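You operate a simulated robot arm through the tools that you are given. There is no shell and no other tool. Be economical: measure what you need, move in short steps, check, and stop when the job is done.

The job below is to be done with a simulated robot arm. You get a single attempt, and the scene is never put back.

JOB
Wind the empty bobbin with red thread to about its orange mark.
Fine: leave it on the spindle; winder pushed back, machine off. Where these are worked on the way, their far stop is far enough and under half their travel is too little: winder spindle.

The check looks at the end state, three seconds after you hand in, the way a careful person would. Anything else that was tipped, shoved, dropped, spilled or broken makes it a failure.

ROBOT AND FRAMES
A 6-joint arm with a two-finger parallel gripper, fixed in place. Base frame: the origin is at the foot of the arm, x ahead of it, y to its left, z up; the work surface is at about z = 740. Units: mm, rad, N and s.
With the tool pointing down near the work surface it reaches from about 140 to 740 mm from the base axis. Its first joint turns from -2.897 to 2.897 rad. Payload 3.91 kg.
The TCP is the grasp point between the finger pads, 30 mm short of the fingertips. In the tool frame z runs along the fingers and y along their closing line. The gripper opens to 110 mm. The fingers are 20 mm wide and 10 mm thick; the gripper's body (48 by 112 mm) begins 55 mm behind the TCP.
Orientation is that of the tool frame in the base frame, as a unit quaternion [w, x, y, z]. With the fingers straight down and closing along the base's y, the tool's x points along the base's -x, its y along +y and its z along -z.

CONTROLS
- The arm moves only by the tool jog_arm. Its argument "commands" is a list of rows, each a list of 6 numbers: the shift along the tool's x, y, z in mm, then the turn, a rotation vector about the tool's x, y, z in rad. In form: [[x, y, z, rx, ry, rz], ...]. A call has 1 to 20 rows; each row shifts and turns the commanded pose from where the row before left it, along the tool's axes as they then stand. "claw" is the opening, from 0 (shut) to 1 (fully open), set as the call begins (left out, the last holds). A row lasts 0.2 s, in which the tool goes at most 50 mm and 0.15 rad; a call with a longer step from one row to the next is refused whole, and so is a gripper value outside its range. A pose out of reach is approached as far as the arm can. The call stops where the force on the tool passes 40 N (or 10 N more than at its start, if that is more) or the arm is blocked; 0.2 s more then pass. Each finger travels about 45 mm/s and halts on what it meets, pressing with about 22 N; the grip force reading is that of the motor and also rises with nothing between the fingers. The clock runs only during rows and for 0.2 s after the last one: add rows that do not move to give the fingers time. The reply holds the time, the measured pose of the TCP, the force on the tool along the base axes, the opening and the grip force, in the units named above and with some noise, with the torque about the TCP (base axes, N m) and any sound that the robot's microphone picked up.
- Cameras (640 x 400 px; columns grow to the right, rows downward): "scene" is fixed at [221.6, 652.3, 1495.3]; the picture's right is [-0.99, -0.11, 0.00], its down [-0.04, 0.36, -0.93] and it looks along [0.10, -0.93, -0.36] (base axes); focal length 323 px, centre (320, 200). "wrist" rides on the gripper at [71, 22, -107] in the tool frame; the picture's right is [-0.29, 0.96, 0.00], its down [-0.76, -0.23, -0.61] and it looks along [-0.58, -0.18, 0.79] (tool axes); focal length 243 px, centre (320, 200). There is no depth. A picture from a camera that has moved, and an enlarged one, comes with that camera's place and axes in the base frame and with its lens.
- grab_frame(camera): a new picture of that camera. It takes no simulated time.
- slide_trunk(by): slides the trunk up (or, below 0, down) by that many mm; the arm rides with it, the base frame stays. It gives what a move gives, with no picture.
- enlarge(camera, box): a new picture of the part [left, top, right, bottom] of that camera's present view, enlarged. It takes no simulated time.
- hand_in(): hands the job in; it is judged then, once.

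Work in short steps. Places have to be worked out from the pictures, the camera data and where the tool is seen: move nearer, look again, correct. Check each grasp and each placing, and mend what went wrong. You have 120 turns and 68 pictures in all, those below and enlarged ones among them. Open the gripper and draw the arm clear of the work before you hand the job in, unless the task says otherwise; then end with one line.

The tools are called after "Emit:" as name(argument=value, ...) on one line, values as JSON. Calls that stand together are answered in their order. jog_arm: Moves the arm, as the interface text tells. Its arguments: {"type":"object","properties":{"commands":{"type":"array","items":{"type":"array","items":{"type":"number"}}},"claw":{"type":"number"}},"required":["commands"]} The other tools are called the same way: slide_trunk (by) slides the trunk up or down; grab_frame (camera) takes a picture; enlarge (camera, box) takes an enlarged picture of a part of a camera's view; hand_in () hands the job in.

At the start:

```text
time: 0.0
ee_pos: [203.5, -341.2, 1211.3]
orientation: [0.0, 0.0, 1.0, 0.0]
contact_force: [0.5, -0.4, 0.4]
wrist_torque: [0.0, -0.01, 0.01]
grip_width: 109.8
grip_force: 0.0
trunk travel left (down, up): [-525.0, 65.0]
```

scene: 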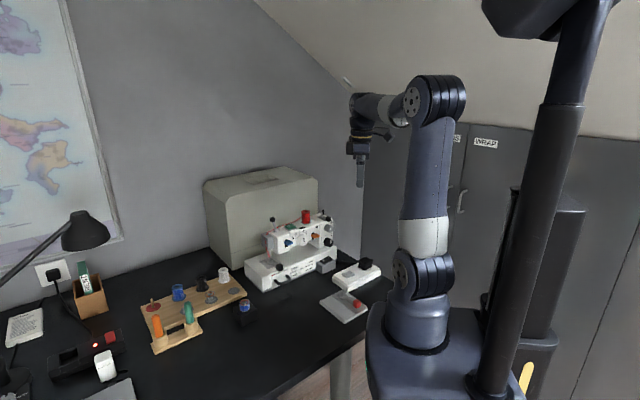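
wrist: 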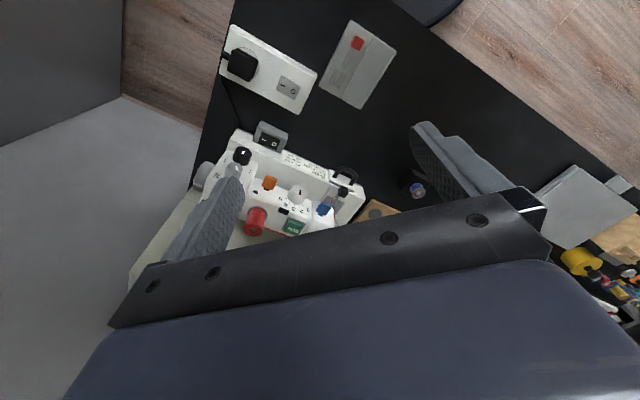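

I start by looking closely at the sewing machine and the table in front of it.

Emit:
enlarge(camera="scene", box=[230, 190, 390, 330])

Emit:
enlarge(camera="scene", box=[120, 250, 280, 370])

Emit:
enlarge(camera="wrist", box=[180, 10, 440, 250])

```text
2.86 times, centred on (310, 260) of scene
camera zoom: at [221.6, 652.3, 1495.3], right [-0.99, -0.11, 0.0], down [-0.04, 0.36, -0.93], along [0.1, -0.93, -0.36], focal length 923 px, centre (349, 29)
```

zoom: 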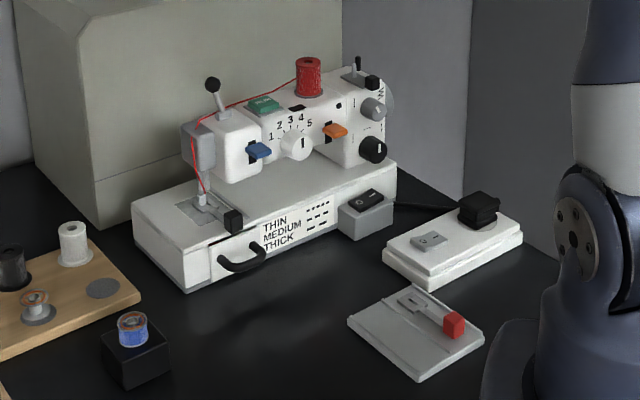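

```text
3.33 times, centred on (200, 310) of scene
camera zoom: at [221.6, 652.3, 1495.3], right [-0.99, -0.11, 0.0], down [-0.04, 0.36, -0.93], along [0.1, -0.93, -0.36], focal length 1077 px, centre (720, -167)
```

zoom: 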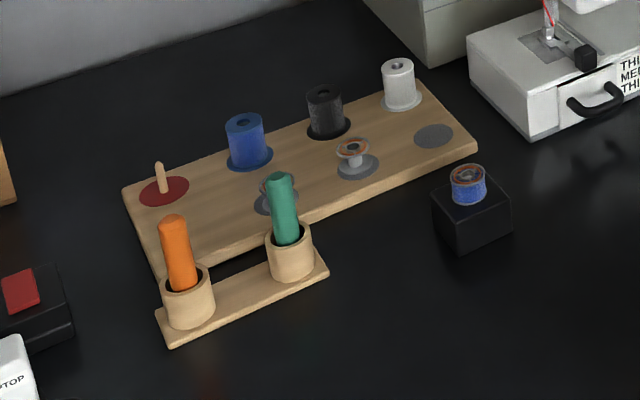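

```text
1.67 times, centred on (310, 130) of wrist
camera zoom: at [133.6, -319.5, 1316.0], right [0.29, 0.96, 0.0], down [0.76, -0.23, 0.61], along [0.58, -0.18, -0.79], focal length 404 px, centre (337, 317)
```

zoom: 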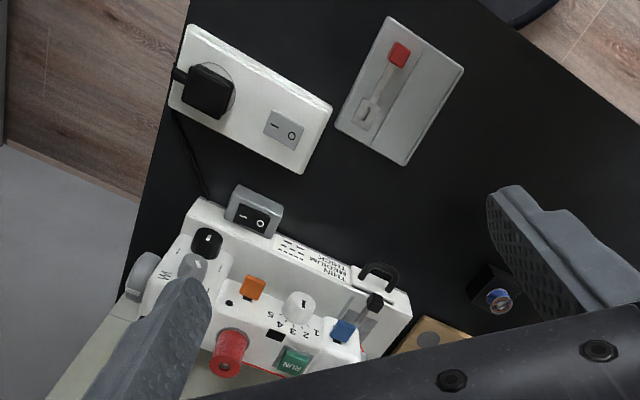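

Zooming in tighter on the winder region, the rack, and the left-hand things.

Emit:
enlarge(camera="scene", box=[260, 200, 345, 255])

Emit:
enlarge(camera="scene", box=[170, 265, 265, 330])

Emit:
enlarge(camera="scene", box=[0, 250, 150, 400])

Emit:
enlarge(camera="scene", box=[310, 245, 390, 330])

```text
7.27 times, centred on (302, 228) of scene
camera zoom: at [221.6, 652.3, 1495.3], right [-0.99, -0.11, 0.0], down [-0.04, 0.36, -0.93], along [0.1, -0.93, -0.36], focal length 2350 px, centre (447, 0)
```

zoom: 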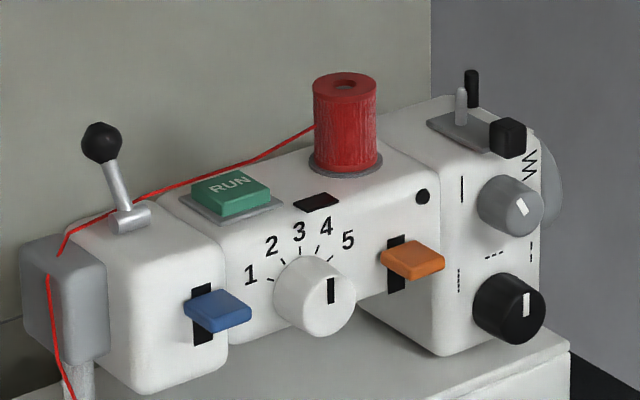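

```text
6.15 times, centred on (218, 298) of scene
camera zoom: at [221.6, 652.3, 1495.3], right [-0.99, -0.11, 0.0], down [-0.04, 0.36, -0.93], along [0.1, -0.93, -0.36], focal length 1988 px, centre (951, -400)
```

zoom: 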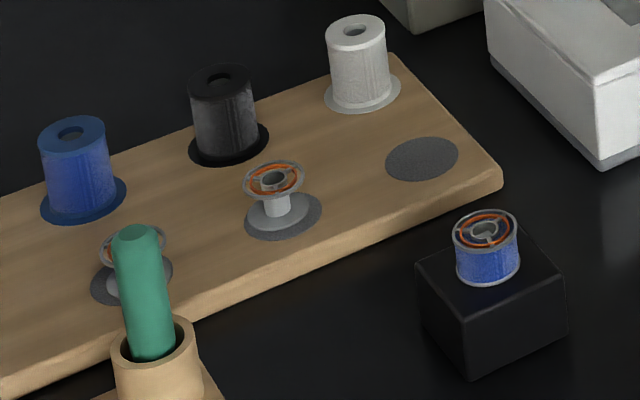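

```text
2.67 times, centred on (75, 325) of scene
camera zoom: at [221.6, 652.3, 1495.3], right [-0.99, -0.11, 0.0], down [-0.04, 0.36, -0.93], along [0.1, -0.93, -0.36], focal length 862 px, centre (973, -133)
```

zoom: 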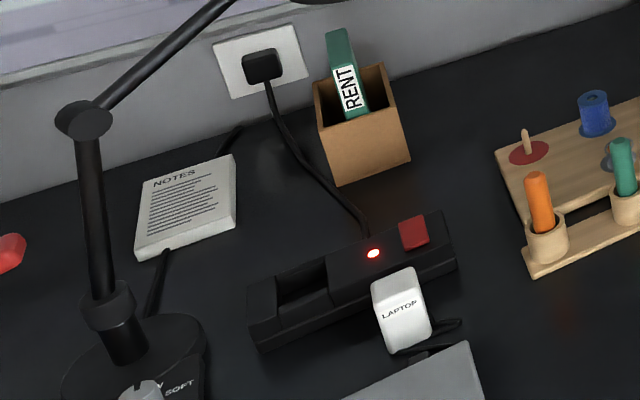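

```text
4.71 times, centred on (350, 288) of scene
camera zoom: at [221.6, 652.3, 1495.3], right [-0.99, -0.11, 0.0], down [-0.04, 0.36, -0.93], along [0.1, -0.93, -0.36], focal length 1520 px, centre (179, -212)
```

zoom: 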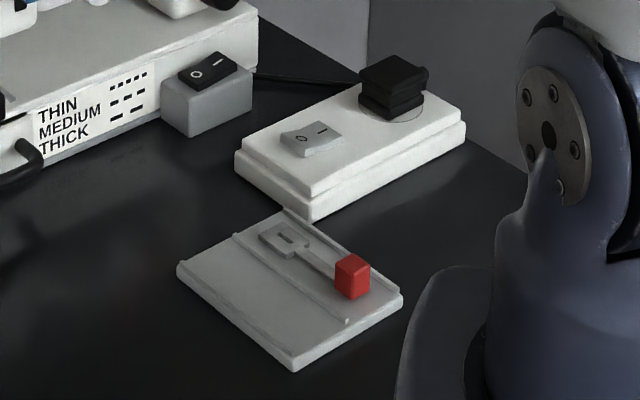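

Winder (slot with grey spindle, black post, black cube) sits at the right end of the machine, roughly (340,-550,945). I move the wrist camera nearer to look at it.

Emit:
jog_arm(commands=[[-10, -28, 25, 0, 0, 0], [-10, -28, 25, 0, 0, 0], [-10, -28, 25, 0, 0, 0], [-10, -28, 25, 0, 0, 0], [-10, -28, 25, 0, 0, 0]])

Emit:
grab_frame(camera="wrist")

Emit:
grab_frame(camera="scene")

```text
time: 1.2
ee_pos: [257.1, -481.1, 1086.8]
orientation: [0.0, 0.0, 1.0, 0.0]
contact_force: [-0.5, 0.5, 0.9]
wrist_torque: [-0.01, -0.03, -0.01]
grip_width: 110.1
grip_force: 0.0
trunk travel left (down, up): [-525.0, 65.0]
```

```text
58 pictures are left
camera wrist: at [184.7, -460.7, 1192.1], right [0.29, 0.96, 0.0], down [0.76, -0.23, 0.61], along [0.58, -0.18, -0.79], focal length 243 px, centre (320, 200)
```

wrist: 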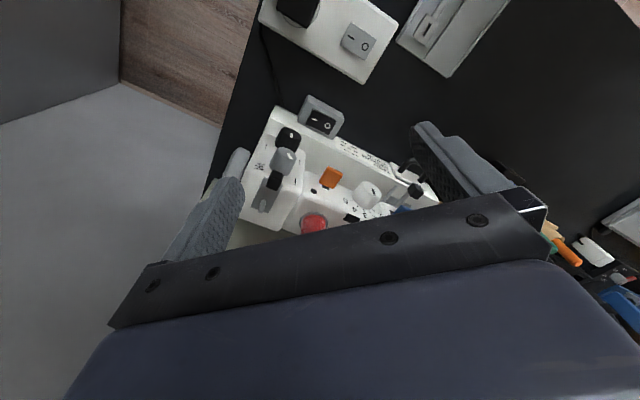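

```text
57 pictures are left
```

scene: 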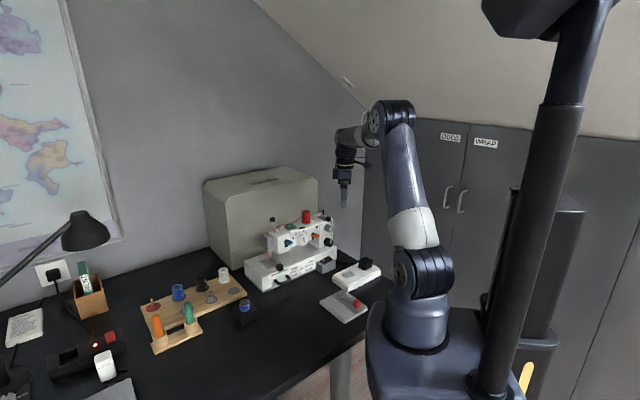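

The winder is visible in the wrist view; enlarge it.

Emit:
enlarge(camera="wrist", box=[235, 90, 395, 240])

```text
2.67 times, centred on (315, 165) of wrist
camera zoom: at [184.7, -460.7, 1192.1], right [0.29, 0.96, 0.0], down [0.76, -0.23, 0.61], along [0.58, -0.18, -0.79], focal length 647 px, centre (333, 293)
```

zoom: 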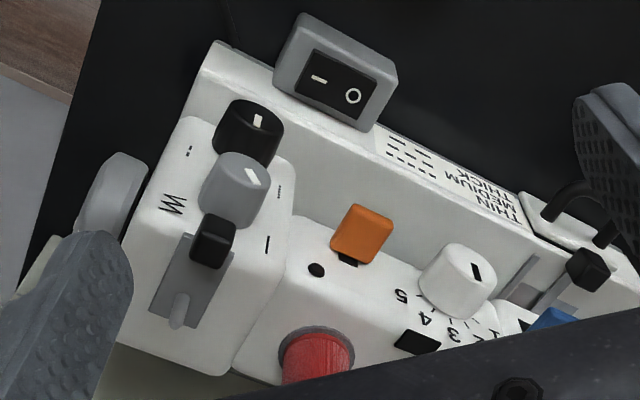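

Estimated: spindle top ≈ (347,-588,957), black cube ≈ (317,-557,953); slot runs front-to-back along (-0.7,0.7). I yaw 45° so the fingers align with the machine's long axis, then move closer and look.

Emit:
jog_arm(commands=[[0, 0, 0, 0, 0, 0.131], [0, 0, 0, 0, 0, 0.131], [0, 0, 0, 0, 0, 0.131], [0, 0, 0, 0, 0, 0.131], [0, 0, 0, 0, 0, 0.131], [0, 0, 0, 0, 0, 0.131], [-31, 0, 10, 0, 0, 0], [-31, 0, 10, 0, 0, 0], [-30, 0, 10, 0, 0, 0]])

Emit:
grab_frame(camera="wrist")

```text
time: 3.2
ee_pos: [320.9, -546.6, 1055.4]
orientation: [0.0, 0.383, 0.924, 0.0]
contact_force: [0.3, 0.7, -0.1]
wrist_torque: [-0.02, 0.01, -0.04]
grip_width: 109.9
grip_force: 0.0
trunk travel left (down, up): [-525.0, 65.0]
```

```text
55 pictures are left
camera wrist: at [286.2, -480.9, 1160.7], right [0.88, 0.47, 0.0], down [0.37, -0.7, 0.61], along [0.29, -0.54, -0.79], focal length 243 px, centre (320, 200)
```

wrist: 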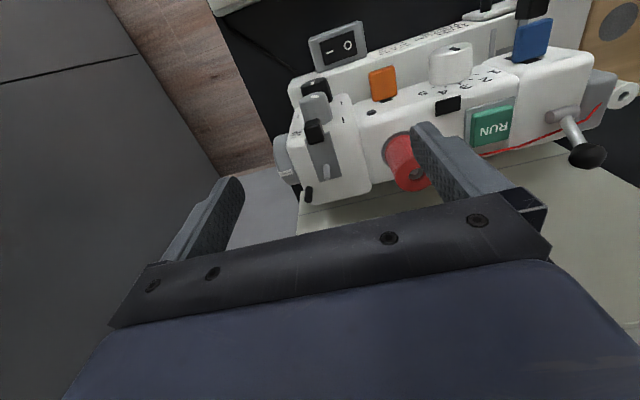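

Emit:
enlarge(camera="wrist", box=[260, 60, 420, 220])

```text
2.50 times, centred on (340, 140) of wrist
camera zoom: at [286.2, -480.9, 1160.7], right [0.88, 0.47, 0.0], down [0.37, -0.7, 0.61], along [0.29, -0.54, -0.79], focal length 606 px, centre (270, 350)
```

zoom: 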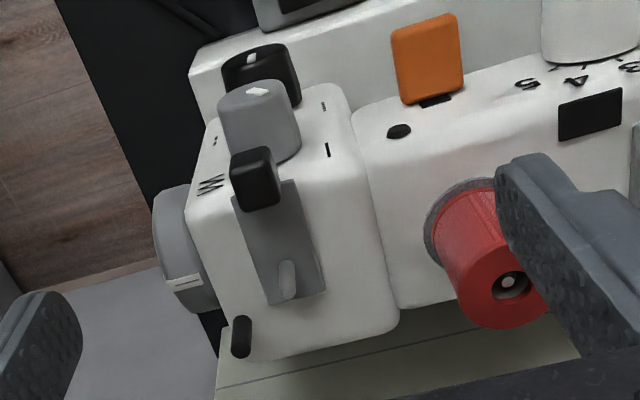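

Enlarge the winder further, since enlargement adds real detail.

Emit:
enlarge(camera="wrist", box=[305, 110, 365, 210])

Emit:
enlarge(camera="scene", box=[310, 205, 346, 235])

```text
4.00 times, centred on (335, 160) of wrist
camera zoom: at [286.2, -480.9, 1160.7], right [0.88, 0.47, 0.0], down [0.37, -0.7, 0.61], along [0.29, -0.54, -0.79], focal length 970 px, centre (260, 360)
```

zoom: 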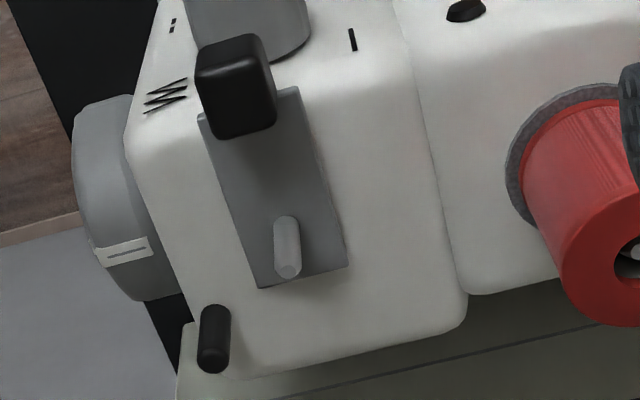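

```text
13.33 times, centred on (328, 220) of scene
camera zoom: at [221.6, 652.3, 1495.3], right [-0.99, -0.11, 0.0], down [-0.04, 0.36, -0.93], along [0.1, -0.93, -0.36], focal length 4308 px, centre (213, -67)
```

zoom: 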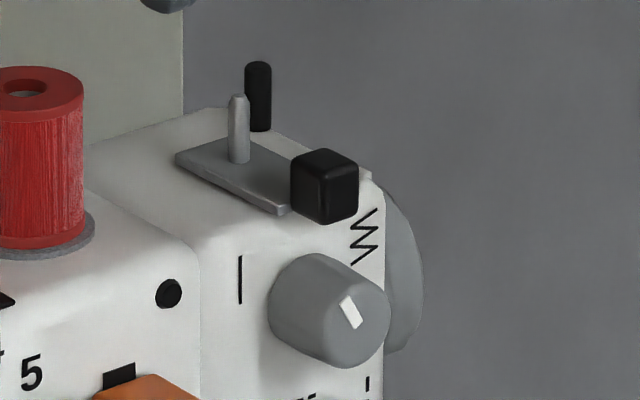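

The winder is a carriage (plate + spindle + black cube handle). Now I'll go look at the bobbins on the rack: up, across, and yaw back.

Emit:
jog_arm(commands=[[0, 0, -40, 0, 0, 0], [0, 0, -35, 0, 0, 0], [1, 45, 0, 0, 0, 0], [1, 45, 0, 0, 0, 0], [1, 45, 0, 0, 0, 0], [1, 45, 0, 0, 0, 0], [1, 45, 10, 0, 0, 0], [1, 45, 15, 0, 0, 0], [1, 45, 20, 0, 0, -0.131], [0, 0, 30, 0, 0, -0.131], [0, 0, 30, 0, 0, -0.131], [0, 0, 30, 0, 0, -0.131], [0, 0, 0, 0, 0, -0.131], [0, 0, 0, 0, 0, -0.13]])

Emit:
grab_frame(camera="wrist")

Emit:
grab_frame(camera="scene")

```text
time: 6.2
ee_pos: [537.7, -318.2, 995.6]
orientation: [0.0, 0.0, 1.0, 0.0]
contact_force: [0.3, 0.6, 0.8]
wrist_torque: [0.04, -0.01, -0.02]
grip_width: 110.1
grip_force: 0.1
trunk travel left (down, up): [-525.0, 65.0]
```

```text
51 pictures are left
camera wrist: at [467.2, -297.3, 1100.2], right [0.29, 0.96, 0.0], down [0.76, -0.23, 0.61], along [0.58, -0.18, -0.79], focal length 243 px, centre (320, 200)
```

wrist: 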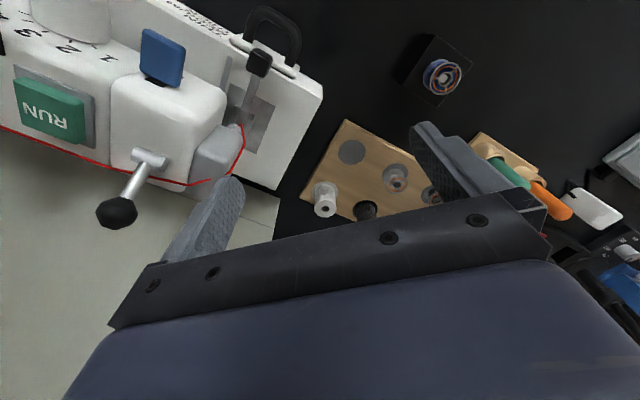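

```text
50 pictures are left
```

scene: 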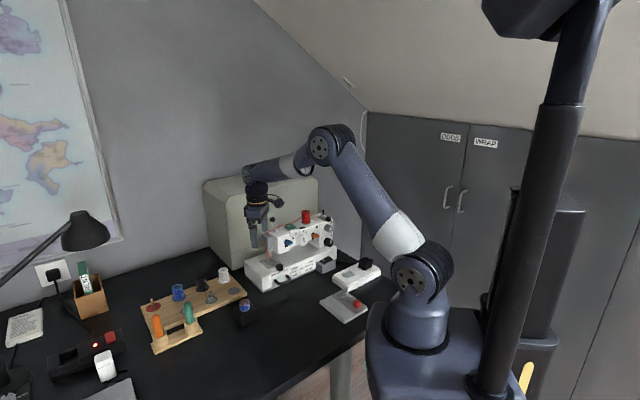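

Bobbin 1 is at about (693,-245). I move in closer for a better look.

Emit:
jog_arm(commands=[[0, 30, 0, 0, 0, 0], [-25, 25, 20, 0, 0, 0], [-25, 20, 25, 0, 0, 0], [-25, 10, 25, 0, 0, 0], [-25, 0, 20, 0, 0, 0]])

Emit:
grab_frame(camera="wrist")

```text
time: 7.4
ee_pos: [639.5, -232.2, 906.4]
orientation: [0.0, 0.001, 1.0, 0.0]
contact_force: [0.0, -0.4, 0.6]
wrist_torque: [0.0, -0.02, 0.0]
grip_width: 109.6
grip_force: 0.1
trunk travel left (down, up): [-525.0, 65.0]
```

```text
49 pictures are left
camera wrist: at [567.3, -212.2, 1011.0], right [0.29, 0.96, 0.0], down [0.76, -0.23, 0.61], along [0.58, -0.18, -0.79], focal length 243 px, centre (320, 200)
```

wrist: 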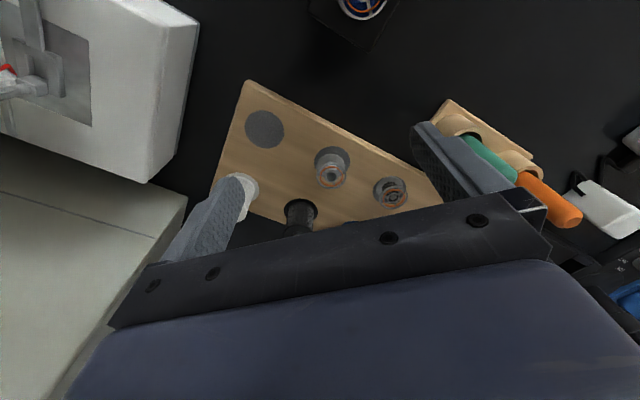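

Emit:
enlarge(camera="wrist", box=[290, 130, 420, 220])

```text
4.44 times, centred on (355, 175) of wrist
camera zoom: at [567.3, -212.2, 1011.0], right [0.29, 0.96, 0.0], down [0.76, -0.23, 0.61], along [0.58, -0.18, -0.79], focal length 1078 px, centre (164, 311)
```

zoom: 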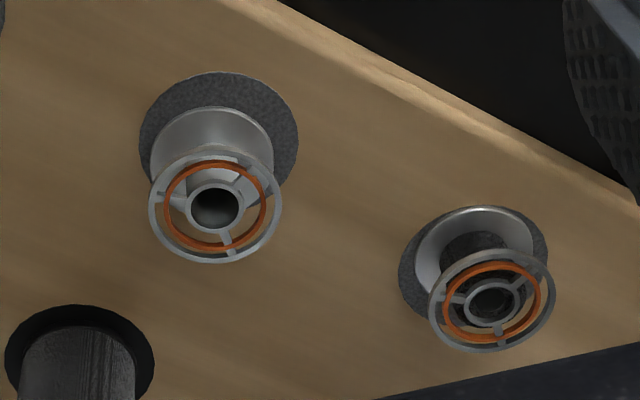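

Bobbin 1 is empty (bobbin 2 has some black thread), at about (705,-241), top z≈782. I narrow the gripper and move above it, checking reach.

Emit:
jog_arm(claw=0.55, commands=[[-22, -3, 0, 0, 0, 0], [-22, -3, 15, 0, 0, 0], [-21, -3, 20, 0, 0, 0], [0, 0, 15, 0, 0, 0], [0, 0, 0, 0, 0, 0]])

Emit:
grab_frame(camera="wrist")

```text
time: 8.6
ee_pos: [701.7, -243.4, 855.2]
orientation: [0.0, 0.001, 1.0, -0.001]
contact_force: [0.0, 0.4, 0.1]
wrist_torque: [0.04, 0.0, 0.01]
grip_width: 60.5
grip_force: 0.0
trunk travel left (down, up): [-525.0, 65.0]
```

```text
47 pictures are left
camera wrist: at [630.6, -221.5, 960.6], right [0.29, 0.96, 0.0], down [0.76, -0.23, 0.61], along [0.58, -0.18, -0.79], focal length 243 px, centre (320, 200)
```

wrist: 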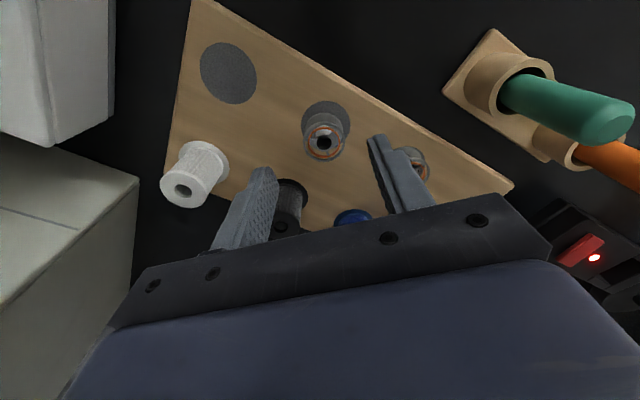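

Emit:
enlarge(camera="wrist", box=[250, 80, 410, 220])

```text
2.86 times, centred on (330, 150) of wrist
camera zoom: at [630.6, -221.5, 960.6], right [0.29, 0.96, 0.0], down [0.76, -0.23, 0.61], along [0.58, -0.18, -0.79], focal length 693 px, centre (291, 343)
```

zoom: 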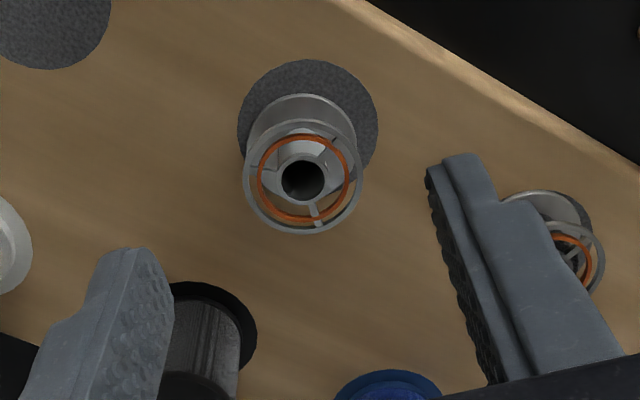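

The bobbin is ~6 mm further out in x. Shift and lower so tips are just beside its top, then check.

Emit:
jog_arm(commands=[[-3, 1, 10, 0, 0, 0], [-3, 0, 10, 0, 0, 0], [0, 0, 10, 0, 0, 0], [0, 0, 10, 0, 0, 0], [0, 0, 0, 0, 0, 0]])

Emit:
enlarge(camera="wrist", box=[240, 80, 420, 240])

```text
time: 9.8
ee_pos: [708.1, -241.2, 815.6]
orientation: [0.0, 0.0, 1.0, 0.0]
contact_force: [-0.8, -0.1, 1.0]
wrist_torque: [-0.02, 0.01, -0.04]
grip_width: 60.4
grip_force: 0.0
trunk travel left (down, up): [-525.0, 65.0]
```

```text
2.50 times, centred on (330, 160) of wrist
camera zoom: at [637.5, -220.3, 921.5], right [0.29, 0.96, 0.0], down [0.76, -0.23, 0.61], along [0.58, -0.18, -0.79], focal length 606 px, centre (295, 300)
```

zoom: 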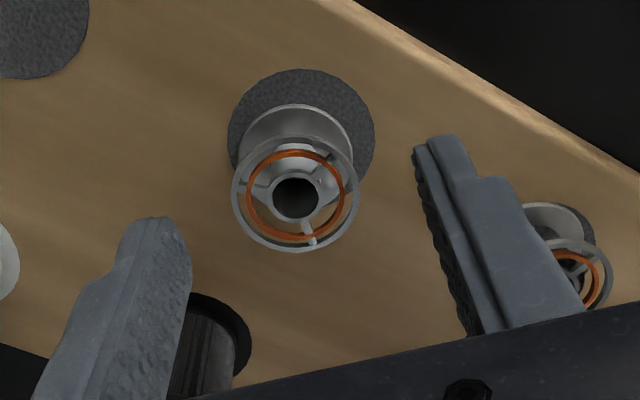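

Aligned for top z≈782. Lower so tips are ~3–5 mm above the rack and close.

Emit:
jog_arm(commands=[[0, 0, 8, 0, 0, 0], [0, 0, 8, 0, 0, 0], [0, 0, 6, 0, 0, 0], [0, 0, 0, 0, 0, 0]])

Emit:
enlarge(camera="wrist", box=[240, 80, 420, 240])

```text
time: 10.8
ee_pos: [708.3, -240.8, 792.7]
orientation: [0.0, 0.001, 1.0, 0.0]
contact_force: [-0.6, 1.0, 0.4]
wrist_torque: [-0.01, 0.0, 0.02]
grip_width: 60.7
grip_force: 0.1
trunk travel left (down, up): [-525.0, 65.0]
```

```text
2.50 times, centred on (330, 160) of wrist
camera zoom: at [637.2, -220.3, 898.8], right [0.29, 0.96, 0.0], down [0.76, -0.23, 0.61], along [0.58, -0.18, -0.79], focal length 606 px, centre (295, 300)
```

zoom: 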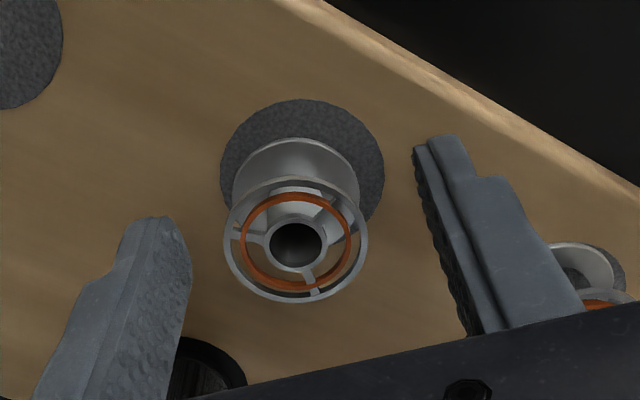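

Well centred. Close the fingers.

Emit:
jog_arm(claw=0.2, commands=[[0, 0, 0, 0, 0, 0], [0, 0, 0, 0, 0, 0], [0, 0, 0, 0, 0, 0], [0, 0, 0, 0, 0, 0]])

```text
time: 11.8
ee_pos: [708.2, -241.1, 793.0]
orientation: [0.0, 0.001, 1.0, 0.0]
contact_force: [0.6, 0.3, 0.4]
wrist_torque: [0.02, 0.01, -0.03]
grip_width: 32.2
grip_force: 22.6
trunk travel left (down, up): [-525.0, 65.0]
```

Gripped at 32 mm wide with 22 N. Lift straight up.

Emit:
jog_arm(commands=[[0, 0, -10, 0, 0, 0], [0, 0, -20, 0, 0, 0], [0, 0, -35, 0, 0, 0], [0, 0, -40, 0, 0, 0], [0, 0, 0, 0, 0, 0]])

Emit:
enlarge(camera="wrist", box=[200, 60, 460, 260])

```text
time: 13.0
ee_pos: [707.9, -244.1, 899.3]
orientation: [0.0, 0.001, 1.0, -0.001]
contact_force: [0.4, 0.3, -0.1]
wrist_torque: [-0.02, 0.02, -0.03]
grip_width: 32.4
grip_force: 21.6
trunk travel left (down, up): [-525.0, 65.0]
```

```text
2.00 times, centred on (330, 160) of wrist
camera zoom: at [637.6, -221.6, 1004.1], right [0.29, 0.96, 0.0], down [0.76, -0.23, 0.61], along [0.58, -0.18, -0.79], focal length 485 px, centre (300, 280)
```

zoom: 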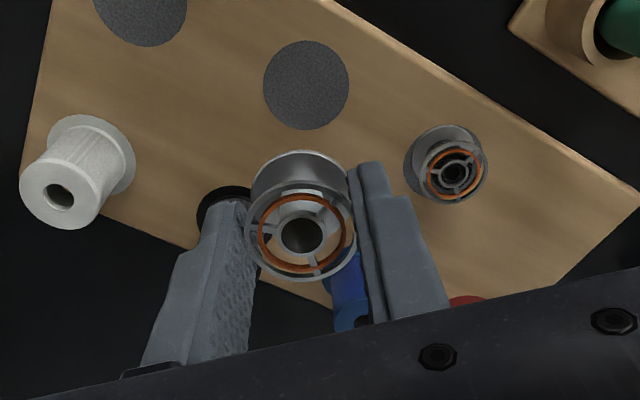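

Bobbin held well. Carry it: back and up, yaw 45°, then across to above the spindle, at height.

Emit:
jog_arm(commands=[[20, -8, -42, 0, 0, 0], [33, -15, -30, 0, 0, 0], [33, -15, -30, 0, 0, 0], [33, -15, -30, 0, 0, 0], [33, -15, -30, 0, 0, 0], [16, -8, -10, 0, 0, 0.131], [0, 0, -10, 0, 0, 0.131], [0, 0, -10, 0, 0, 0.131], [0, 0, -10, 0, 0, 0.131], [0, 0, 0, 0, 0, 0.131], [0, 0, 0, 0, 0, 0.131], [0, 0, 0, 0, 0, 0]])

```text
time: 15.6
ee_pos: [541.8, -317.2, 1101.5]
orientation: [0.0, 0.385, 0.923, 0.0]
contact_force: [0.5, 0.1, -0.1]
wrist_torque: [-0.02, 0.02, -0.06]
grip_width: 32.5
grip_force: 21.7
trunk travel left (down, up): [-525.0, 65.0]
```

Now translate to above the spindle estimate (350,-589) at z≈1100.

Emit:
jog_arm(commands=[[-7, -41, 0, 0, 0, 0], [-7, -41, 0, 0, 0, 0], [-7, -41, 0, 0, 0, 0], [-7, -41, 0, 0, 0, 0], [-7, -41, 0, 0, 0, 0], [-7, -41, 0, 0, 0, 0], [-7, -41, 0, 0, 0, 0], [-7, -41, 0, 0, 0, 0], [0, 0, 20, 0, 0, 0], [0, 0, 0, 0, 0, 0]])

Emit:
enlarge(camera="wrist", box=[220, 60, 420, 260])

Emit:
enlarge(camera="scene", box=[290, 160, 370, 240])

```text
time: 17.8
ee_pos: [350.2, -587.0, 1080.6]
orientation: [0.0, 0.383, 0.924, 0.0]
contact_force: [-0.2, -0.3, -0.4]
wrist_torque: [0.02, 0.02, -0.02]
grip_width: 32.5
grip_force: 22.0
trunk travel left (down, up): [-525.0, 65.0]
```

```text
2.00 times, centred on (320, 160) of wrist
camera zoom: at [315.0, -523.6, 1186.0], right [0.88, 0.47, 0.0], down [0.37, -0.7, 0.61], along [0.29, -0.54, -0.79], focal length 485 px, centre (320, 280)
```

zoom: 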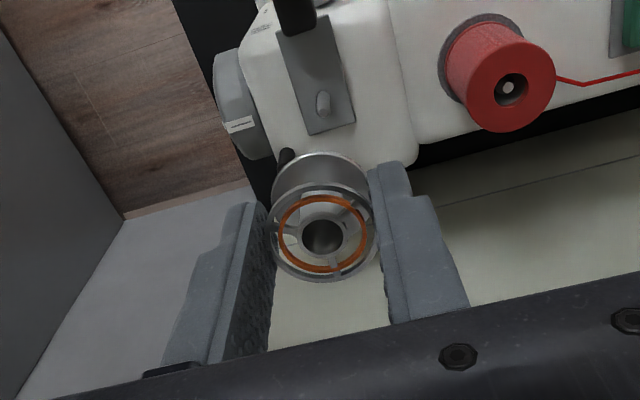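

```text
5.00 times, centred on (330, 200) of scene
camera zoom: at [221.6, 652.3, 1495.3], right [-0.99, -0.11, 0.0], down [-0.04, 0.36, -0.93], along [0.1, -0.93, -0.36], focal length 1615 px, centre (270, 200)
```

zoom: 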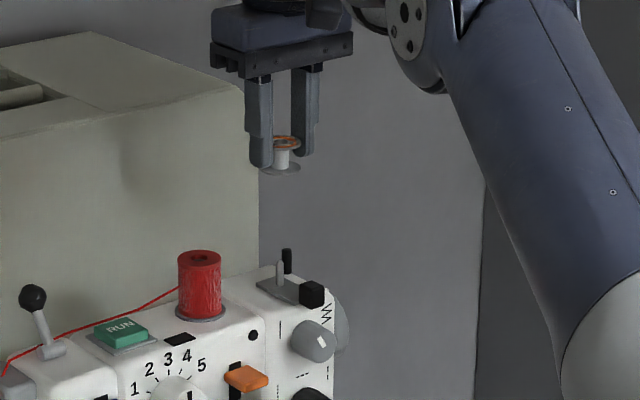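

Aligned within ~1 mm by both views. Descend to just above the spindle tip and re-check.

Emit:
jog_arm(commands=[[0, 0, 20, 0, 0, 0], [0, 0, 20, 0, 0, 0], [0, 0, 18, 0, 0, 0], [0, 0, 0, 0, 0, 0]])

Emit:
enlarge(camera="wrist", box=[260, 80, 380, 220])

Emit:
enlarge(camera="scene", box=[305, 190, 355, 235])

```text
time: 18.8
ee_pos: [348.6, -588.6, 1023.0]
orientation: [0.0, 0.383, 0.924, 0.0]
contact_force: [0.0, 0.3, 0.1]
wrist_torque: [-0.01, 0.0, 0.0]
grip_width: 32.6
grip_force: 22.5
trunk travel left (down, up): [-525.0, 65.0]
```

```text
2.86 times, centred on (320, 150) of wrist
camera zoom: at [314.7, -523.8, 1127.5], right [0.88, 0.47, 0.0], down [0.37, -0.7, 0.61], along [0.29, -0.54, -0.79], focal length 693 px, centre (320, 343)
```

zoom: 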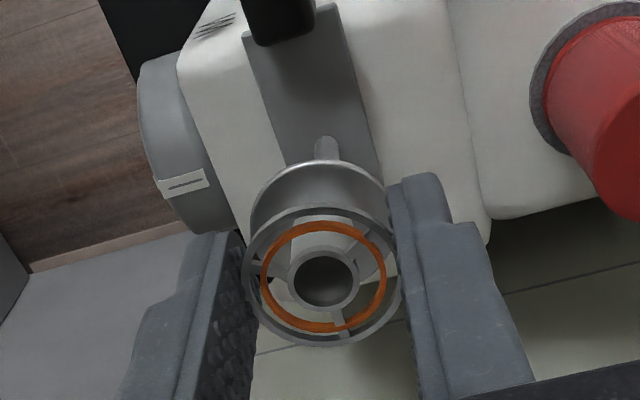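

```text
8.89 times, centred on (330, 212) of scene
camera zoom: at [221.6, 652.3, 1495.3], right [-0.99, -0.11, 0.0], down [-0.04, 0.36, -0.93], along [0.1, -0.93, -0.36], focal length 2872 px, centre (231, 89)
```

zoom: 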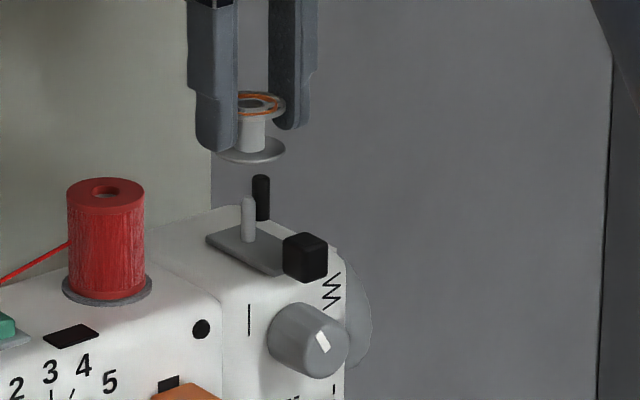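

Wrist sideways alignment is good; I check the scene alignment at higher zoom.

Emit:
enlarge(camera="scene", box=[322, 195, 346, 220])

```text
16.00 times, centred on (334, 208) of scene
camera zoom: at [221.6, 652.3, 1495.3], right [-0.99, -0.11, 0.0], down [-0.04, 0.36, -0.93], along [0.1, -0.93, -0.36], focal length 5169 px, centre (96, 80)
```

zoom: 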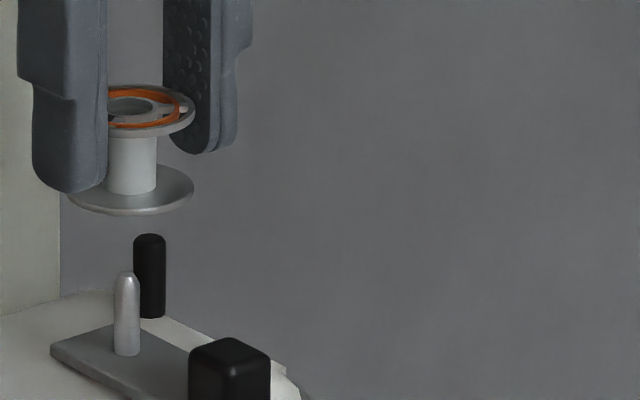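

Bobbin is ~1.2 mm off toward -x; correct slightly and lower onto the spindle tip by 28 mm.

Emit:
jog_arm(commands=[[-1.6, 0, 5, 0, 0, 0], [0, 0, 8, 0, 0, 0], [0, 0, 8, 0, 0, 0], [0, 0, 4, 0, 0, 0], [0, 0, 3, 0, 0, 0], [0, 0, 0, 0, 0, 0]])

Emit:
enlarge(camera="scene", box=[322, 195, 346, 220])

Emit:
enlarge(camera="wrist", box=[260, 80, 380, 220])

```text
time: 20.2
ee_pos: [348.9, -590.4, 995.6]
orientation: [0.0, 0.383, 0.924, 0.0]
contact_force: [0.0, 0.2, 0.4]
wrist_torque: [-0.02, 0.01, -0.03]
grip_width: 32.3
grip_force: 21.8
trunk travel left (down, up): [-525.0, 65.0]
```

```text
16.00 times, centred on (334, 208) of scene
camera zoom: at [221.6, 652.3, 1495.3], right [-0.99, -0.11, 0.0], down [-0.04, 0.36, -0.93], along [0.1, -0.93, -0.36], focal length 5169 px, centre (96, 80)
```

zoom: 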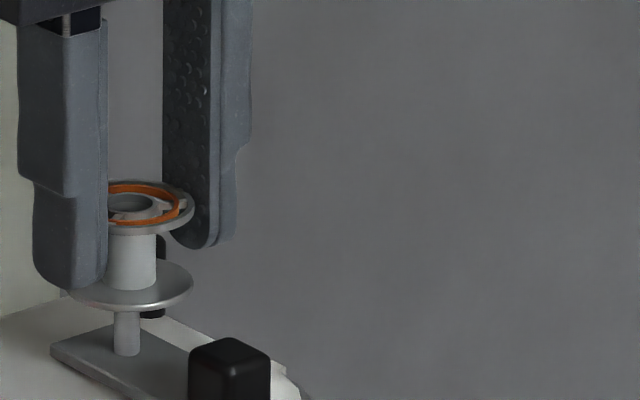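

```text
2.86 times, centred on (320, 150) of wrist
camera zoom: at [314.8, -524.6, 1100.2], right [0.88, 0.47, 0.0], down [0.37, -0.7, 0.61], along [0.29, -0.54, -0.79], focal length 693 px, centre (320, 343)
```

zoom: 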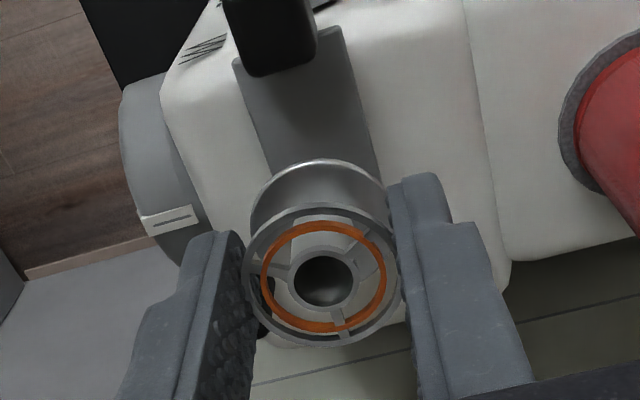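

No contact and the tip should have entered the bore. Continue gently to seat.

Emit:
jog_arm(commands=[[0, 0, 4, 0, 0, 0], [0, 0, 4, 0, 0, 0], [0, 0, 4, 0, 0, 0], [0, 0, 2, 0, 0, 0], [0, 0, 0, 0, 0, 0]])

Emit:
enlarge(camera="scene", box=[322, 195, 346, 220])

```text
time: 21.4
ee_pos: [348.6, -590.3, 979.9]
orientation: [0.0, 0.383, 0.924, 0.0]
contact_force: [0.2, 0.1, -0.4]
wrist_torque: [-0.02, -0.02, 0.0]
grip_width: 32.4
grip_force: 21.4
trunk travel left (down, up): [-525.0, 65.0]
```

```text
16.00 times, centred on (334, 208) of scene
camera zoom: at [221.6, 652.3, 1495.3], right [-0.99, -0.11, 0.0], down [-0.04, 0.36, -0.93], along [0.1, -0.93, -0.36], focal length 5169 px, centre (96, 80)
```

zoom: 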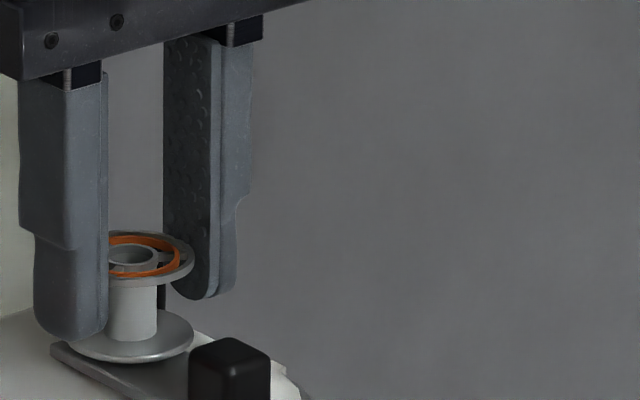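

Nearly seated (2–4 mm gap). Lower a little more watching force.

Emit:
jog_arm(commands=[[0, 0, 1.5, 0, 0, 0], [0, 0, 1, 0, 0, 0], [0, 0, 1, 0, 0, 0], [0, 0, 0, 0, 0, 0]])

Emit:
enlarge(camera="wrist", box=[260, 80, 380, 220])

```text
time: 22.4
ee_pos: [348.7, -589.9, 978.6]
orientation: [0.002, 0.384, 0.923, 0.0]
contact_force: [1.0, -2.9, 5.3]
wrist_torque: [-0.08, -0.01, 0.05]
grip_width: 32.7
grip_force: 22.3
trunk travel left (down, up): [-525.0, 65.0]
```

```text
2.86 times, centred on (320, 150) of wrist
camera zoom: at [314.1, -524.3, 1082.9], right [0.88, 0.47, 0.0], down [0.37, -0.7, 0.61], along [0.29, -0.54, -0.79], focal length 693 px, centre (320, 343)
```

zoom: 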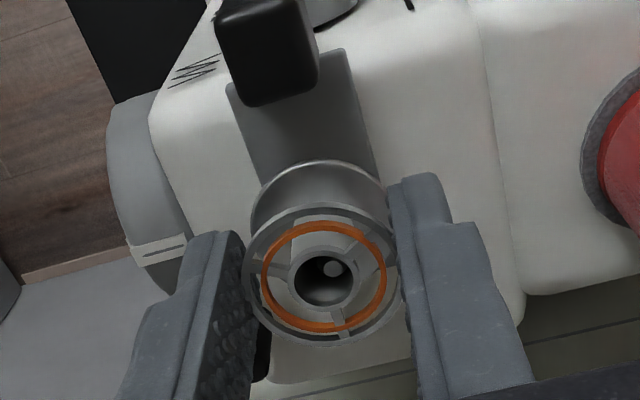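

Seated: 5 N contact, spindle tip seen in the bore. Release and rise.

Emit:
jog_arm(claw=0.5, commands=[[0, 0, 0, 0, 0, 0], [0, 0, 0, 0, 0, 0], [0, 0, 0, 0, 0, 0], [0, 0, -20, 0, 0, 0], [0, 0, -35, 0, 0, 0], [0, 0, -35, 0, 0, 0], [0, 0, 0, 0, 0, 0]])

Emit:
enlarge(camera="wrist", box=[230, 40, 420, 200])

Emit:
enlarge(camera="scene", box=[310, 195, 346, 235])

```text
time: 24.0
ee_pos: [348.2, -589.5, 1067.7]
orientation: [0.0, 0.383, 0.924, 0.0]
contact_force: [0.5, -1.1, 0.7]
wrist_torque: [-0.02, 0.02, -0.02]
grip_width: 55.0
grip_force: 0.0
trunk travel left (down, up): [-525.0, 65.0]
```

```text
2.50 times, centred on (325, 120) of wrist
camera zoom: at [313.9, -523.6, 1172.9], right [0.88, 0.47, 0.0], down [0.37, -0.7, 0.61], along [0.29, -0.54, -0.79], focal length 606 px, centre (308, 400)
```

zoom: 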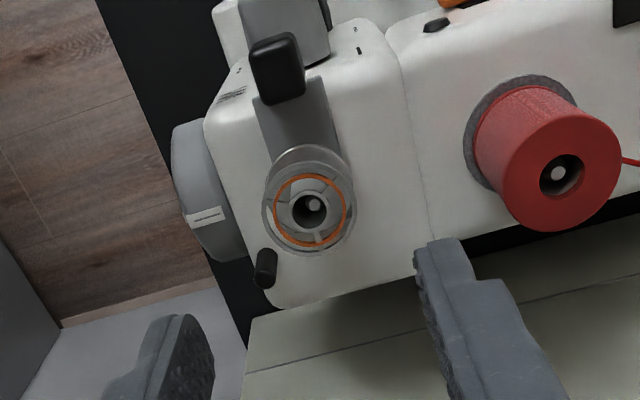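

```text
10.00 times, centred on (328, 215) of scene
camera zoom: at [221.6, 652.3, 1495.3], right [-0.99, -0.11, 0.0], down [-0.04, 0.36, -0.93], along [0.1, -0.93, -0.36], focal length 3231 px, centre (240, 50)
```

zoom: 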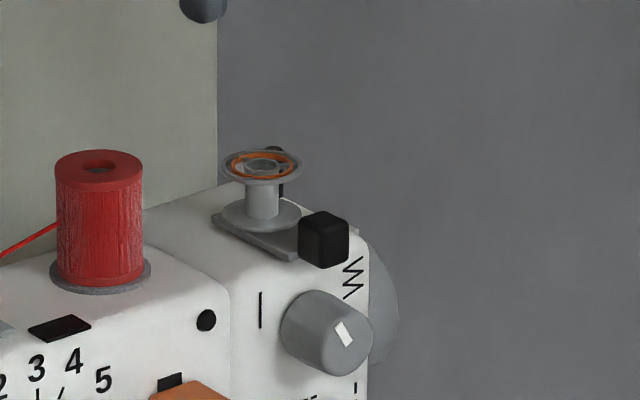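

Bobbin is seated. Now close the fingers and position on the left (+u) side of the black cube to push the carriage right, first above it.

Emit:
jog_arm(claw=0, commands=[[21, 14, 0, 0, 0, 0], [22, 14, 0, 0, 0, 0], [0, 0, 20, 0, 0, 0], [0, 0, 20, 0, 0, 0], [0, 0, 10, 0, 0, 0], [0, 0, 0, 0, 0, 0]])

Emit:
enlarge(camera="wrist", box=[230, 40, 420, 240])

Emit:
enlarge(camera="scene", box=[310, 195, 346, 235])

```text
time: 25.4
ee_pos: [337.5, -539.0, 1017.5]
orientation: [0.0, 0.384, 0.923, 0.0]
contact_force: [-0.4, -0.9, -0.1]
wrist_torque: [0.0, 0.0, -0.01]
grip_width: 0.0
grip_force: 21.7
trunk travel left (down, up): [-525.0, 65.0]
```

```text
2.00 times, centred on (325, 140) of wrist
camera zoom: at [302.7, -473.4, 1122.2], right [0.88, 0.47, 0.0], down [0.37, -0.7, 0.61], along [0.29, -0.54, -0.79], focal length 485 px, centre (310, 320)
```

zoom: 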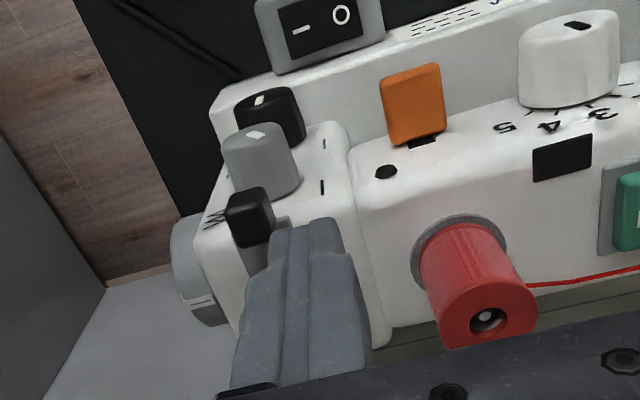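

```text
10.00 times, centred on (328, 215) of scene
camera zoom: at [221.6, 652.3, 1495.3], right [-0.99, -0.11, 0.0], down [-0.04, 0.36, -0.93], along [0.1, -0.93, -0.36], focal length 3231 px, centre (240, 50)
```

zoom: 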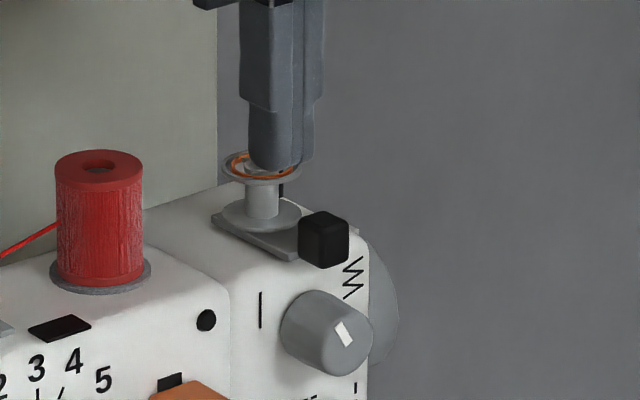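

The cube centre is ~22–26 mm to the -u side. I shift 4 mm more to +u for clearance and lower beside the cube.

Emit:
jog_arm(commands=[[0, 4, 10, 0, 0, 0], [0, 0, 10, 0, 0, 0], [0, 0, 10, 0, 0, 0], [0, 0, 7, 0, 0, 0], [0, 0, 0, 0, 0, 0]])

Emit:
enlarge(camera="wrist", box=[230, 100, 420, 240])

Emit:
enlarge(camera="scene", box=[310, 195, 346, 235])

```text
time: 26.6
ee_pos: [340.1, -537.2, 978.8]
orientation: [0.001, 0.383, 0.924, 0.0]
contact_force: [0.5, -0.7, 0.5]
wrist_torque: [-0.03, -0.01, 0.01]
grip_width: 0.2
grip_force: 21.8
trunk travel left (down, up): [-525.0, 65.0]
```

```text
2.86 times, centred on (325, 170) of wrist
camera zoom: at [306.1, -471.8, 1085.2], right [0.88, 0.47, 0.0], down [0.37, -0.7, 0.61], along [0.29, -0.54, -0.79], focal length 693 px, centre (306, 286)
```

zoom: 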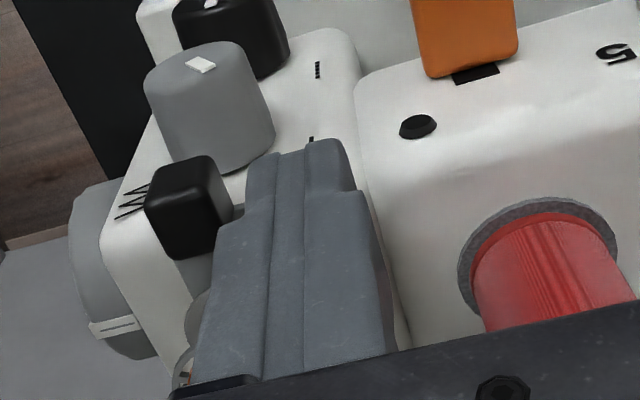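

```text
10.00 times, centred on (328, 215) of scene
camera zoom: at [221.6, 652.3, 1495.3], right [-0.99, -0.11, 0.0], down [-0.04, 0.36, -0.93], along [0.1, -0.93, -0.36], focal length 3231 px, centre (240, 50)
```

zoom: 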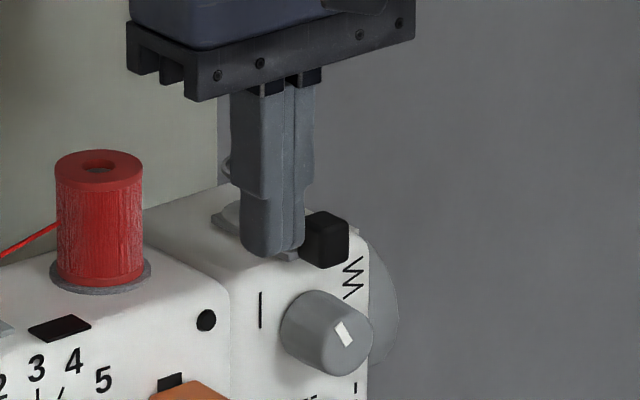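

Tip is beside the cube. Push toward -u in small steps.

Emit:
jog_arm(commands=[[0, -3, 0, 0, 0, 0], [0, -3, 0, 0, 0, 0], [0, -3, 0, 0, 0, 0], [0, -3, 0, 0, 0, 0], [0, -3, 0, 0, 0, 0], [0, 0, 0, 0, 0, 0]])

Emit:
enlarge(camera="scene", box=[310, 195, 346, 235])

```text
time: 28.0
ee_pos: [331.2, -547.1, 980.8]
orientation: [0.0, 0.384, 0.923, 0.0]
contact_force: [2.2, 1.0, 0.7]
wrist_torque: [0.03, -0.05, 0.01]
grip_width: 0.0
grip_force: 21.8
trunk travel left (down, up): [-525.0, 65.0]
```

```text
10.00 times, centred on (328, 215) of scene
camera zoom: at [221.6, 652.3, 1495.3], right [-0.99, -0.11, 0.0], down [-0.04, 0.36, -0.93], along [0.1, -0.93, -0.36], focal length 3231 px, centre (240, 50)
```

zoom: 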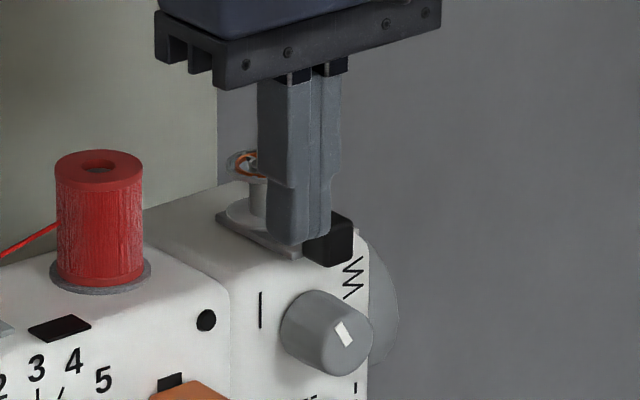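

The carriage slides that way (~2 mm moved, 2–3 N). Keep pushing to its far stop.

Emit:
jog_arm(commands=[[0, -3, 0, 0, 0, 0], [0, -3, 0, 0, 0, 0], [0, -3, 0, 0, 0, 0], [0, -2, 0, 0, 0, 0], [0, -2, 0, 0, 0, 0], [0, 0, 0, 0, 0, 0]])

Emit:
enlarge(camera="scene", box=[310, 195, 346, 235])

```text
time: 29.4
ee_pos: [323.7, -554.5, 980.5]
orientation: [-0.001, 0.382, 0.924, 0.001]
contact_force: [10.5, 14.9, -1.4]
wrist_torque: [0.44, -0.3, 0.02]
grip_width: 0.0
grip_force: 21.8
trunk travel left (down, up): [-525.0, 65.0]
```

```text
10.00 times, centred on (328, 215) of scene
camera zoom: at [221.6, 652.3, 1495.3], right [-0.99, -0.11, 0.0], down [-0.04, 0.36, -0.93], along [0.1, -0.93, -0.36], focal length 3231 px, centre (240, 50)
```

zoom: 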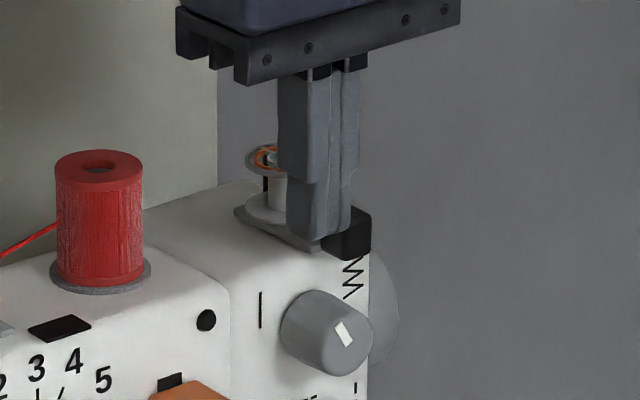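

Force rose to ~18 N after ~12 mm: the stop. Back off and rise, then look whether it stays.

Emit:
jog_arm(commands=[[0, 6, 0, 0, 0, 0], [0, 4, 0, 0, 0, 0], [0, 0, -30, 0, 0, 0], [0, 0, -40, 0, 0, 0], [0, 0, 0, 0, 0, 0]])

Emit:
enlarge(camera="scene", box=[270, 190, 346, 265])

Emit:
enlarge(camera="scene", box=[310, 245, 390, 300])

```text
time: 30.6
ee_pos: [326.6, -548.4, 1051.6]
orientation: [0.0, 0.383, 0.924, -0.001]
contact_force: [-0.8, 0.6, 0.3]
wrist_torque: [0.01, 0.01, -0.01]
grip_width: 0.0
grip_force: 22.2
trunk travel left (down, up): [-525.0, 65.0]
```

```text
5.33 times, centred on (308, 228) of scene
camera zoom: at [221.6, 652.3, 1495.3], right [-0.99, -0.11, 0.0], down [-0.04, 0.36, -0.93], along [0.1, -0.93, -0.36], focal length 1723 px, centre (384, 53)
```

zoom: 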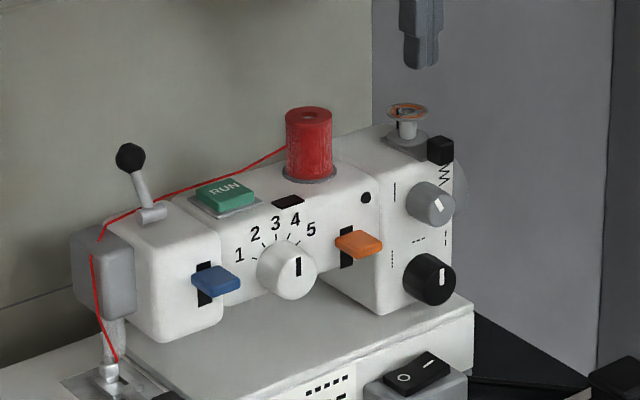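

```text
7.27 times, centred on (350, 272) of scene
camera zoom: at [221.6, 652.3, 1495.3], right [-0.99, -0.11, 0.0], down [-0.04, 0.36, -0.93], along [0.1, -0.93, -0.36], focal length 2350 px, centre (102, -327)
```

zoom: 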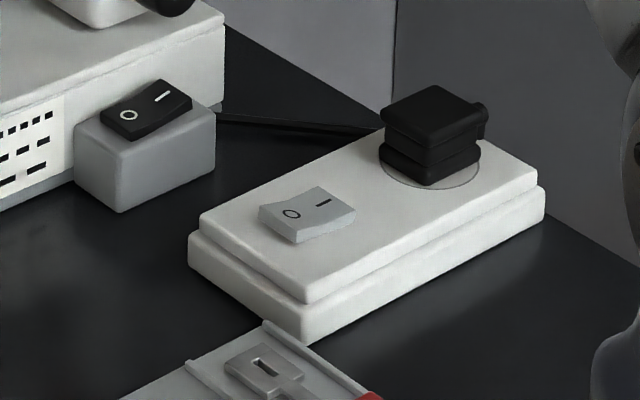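

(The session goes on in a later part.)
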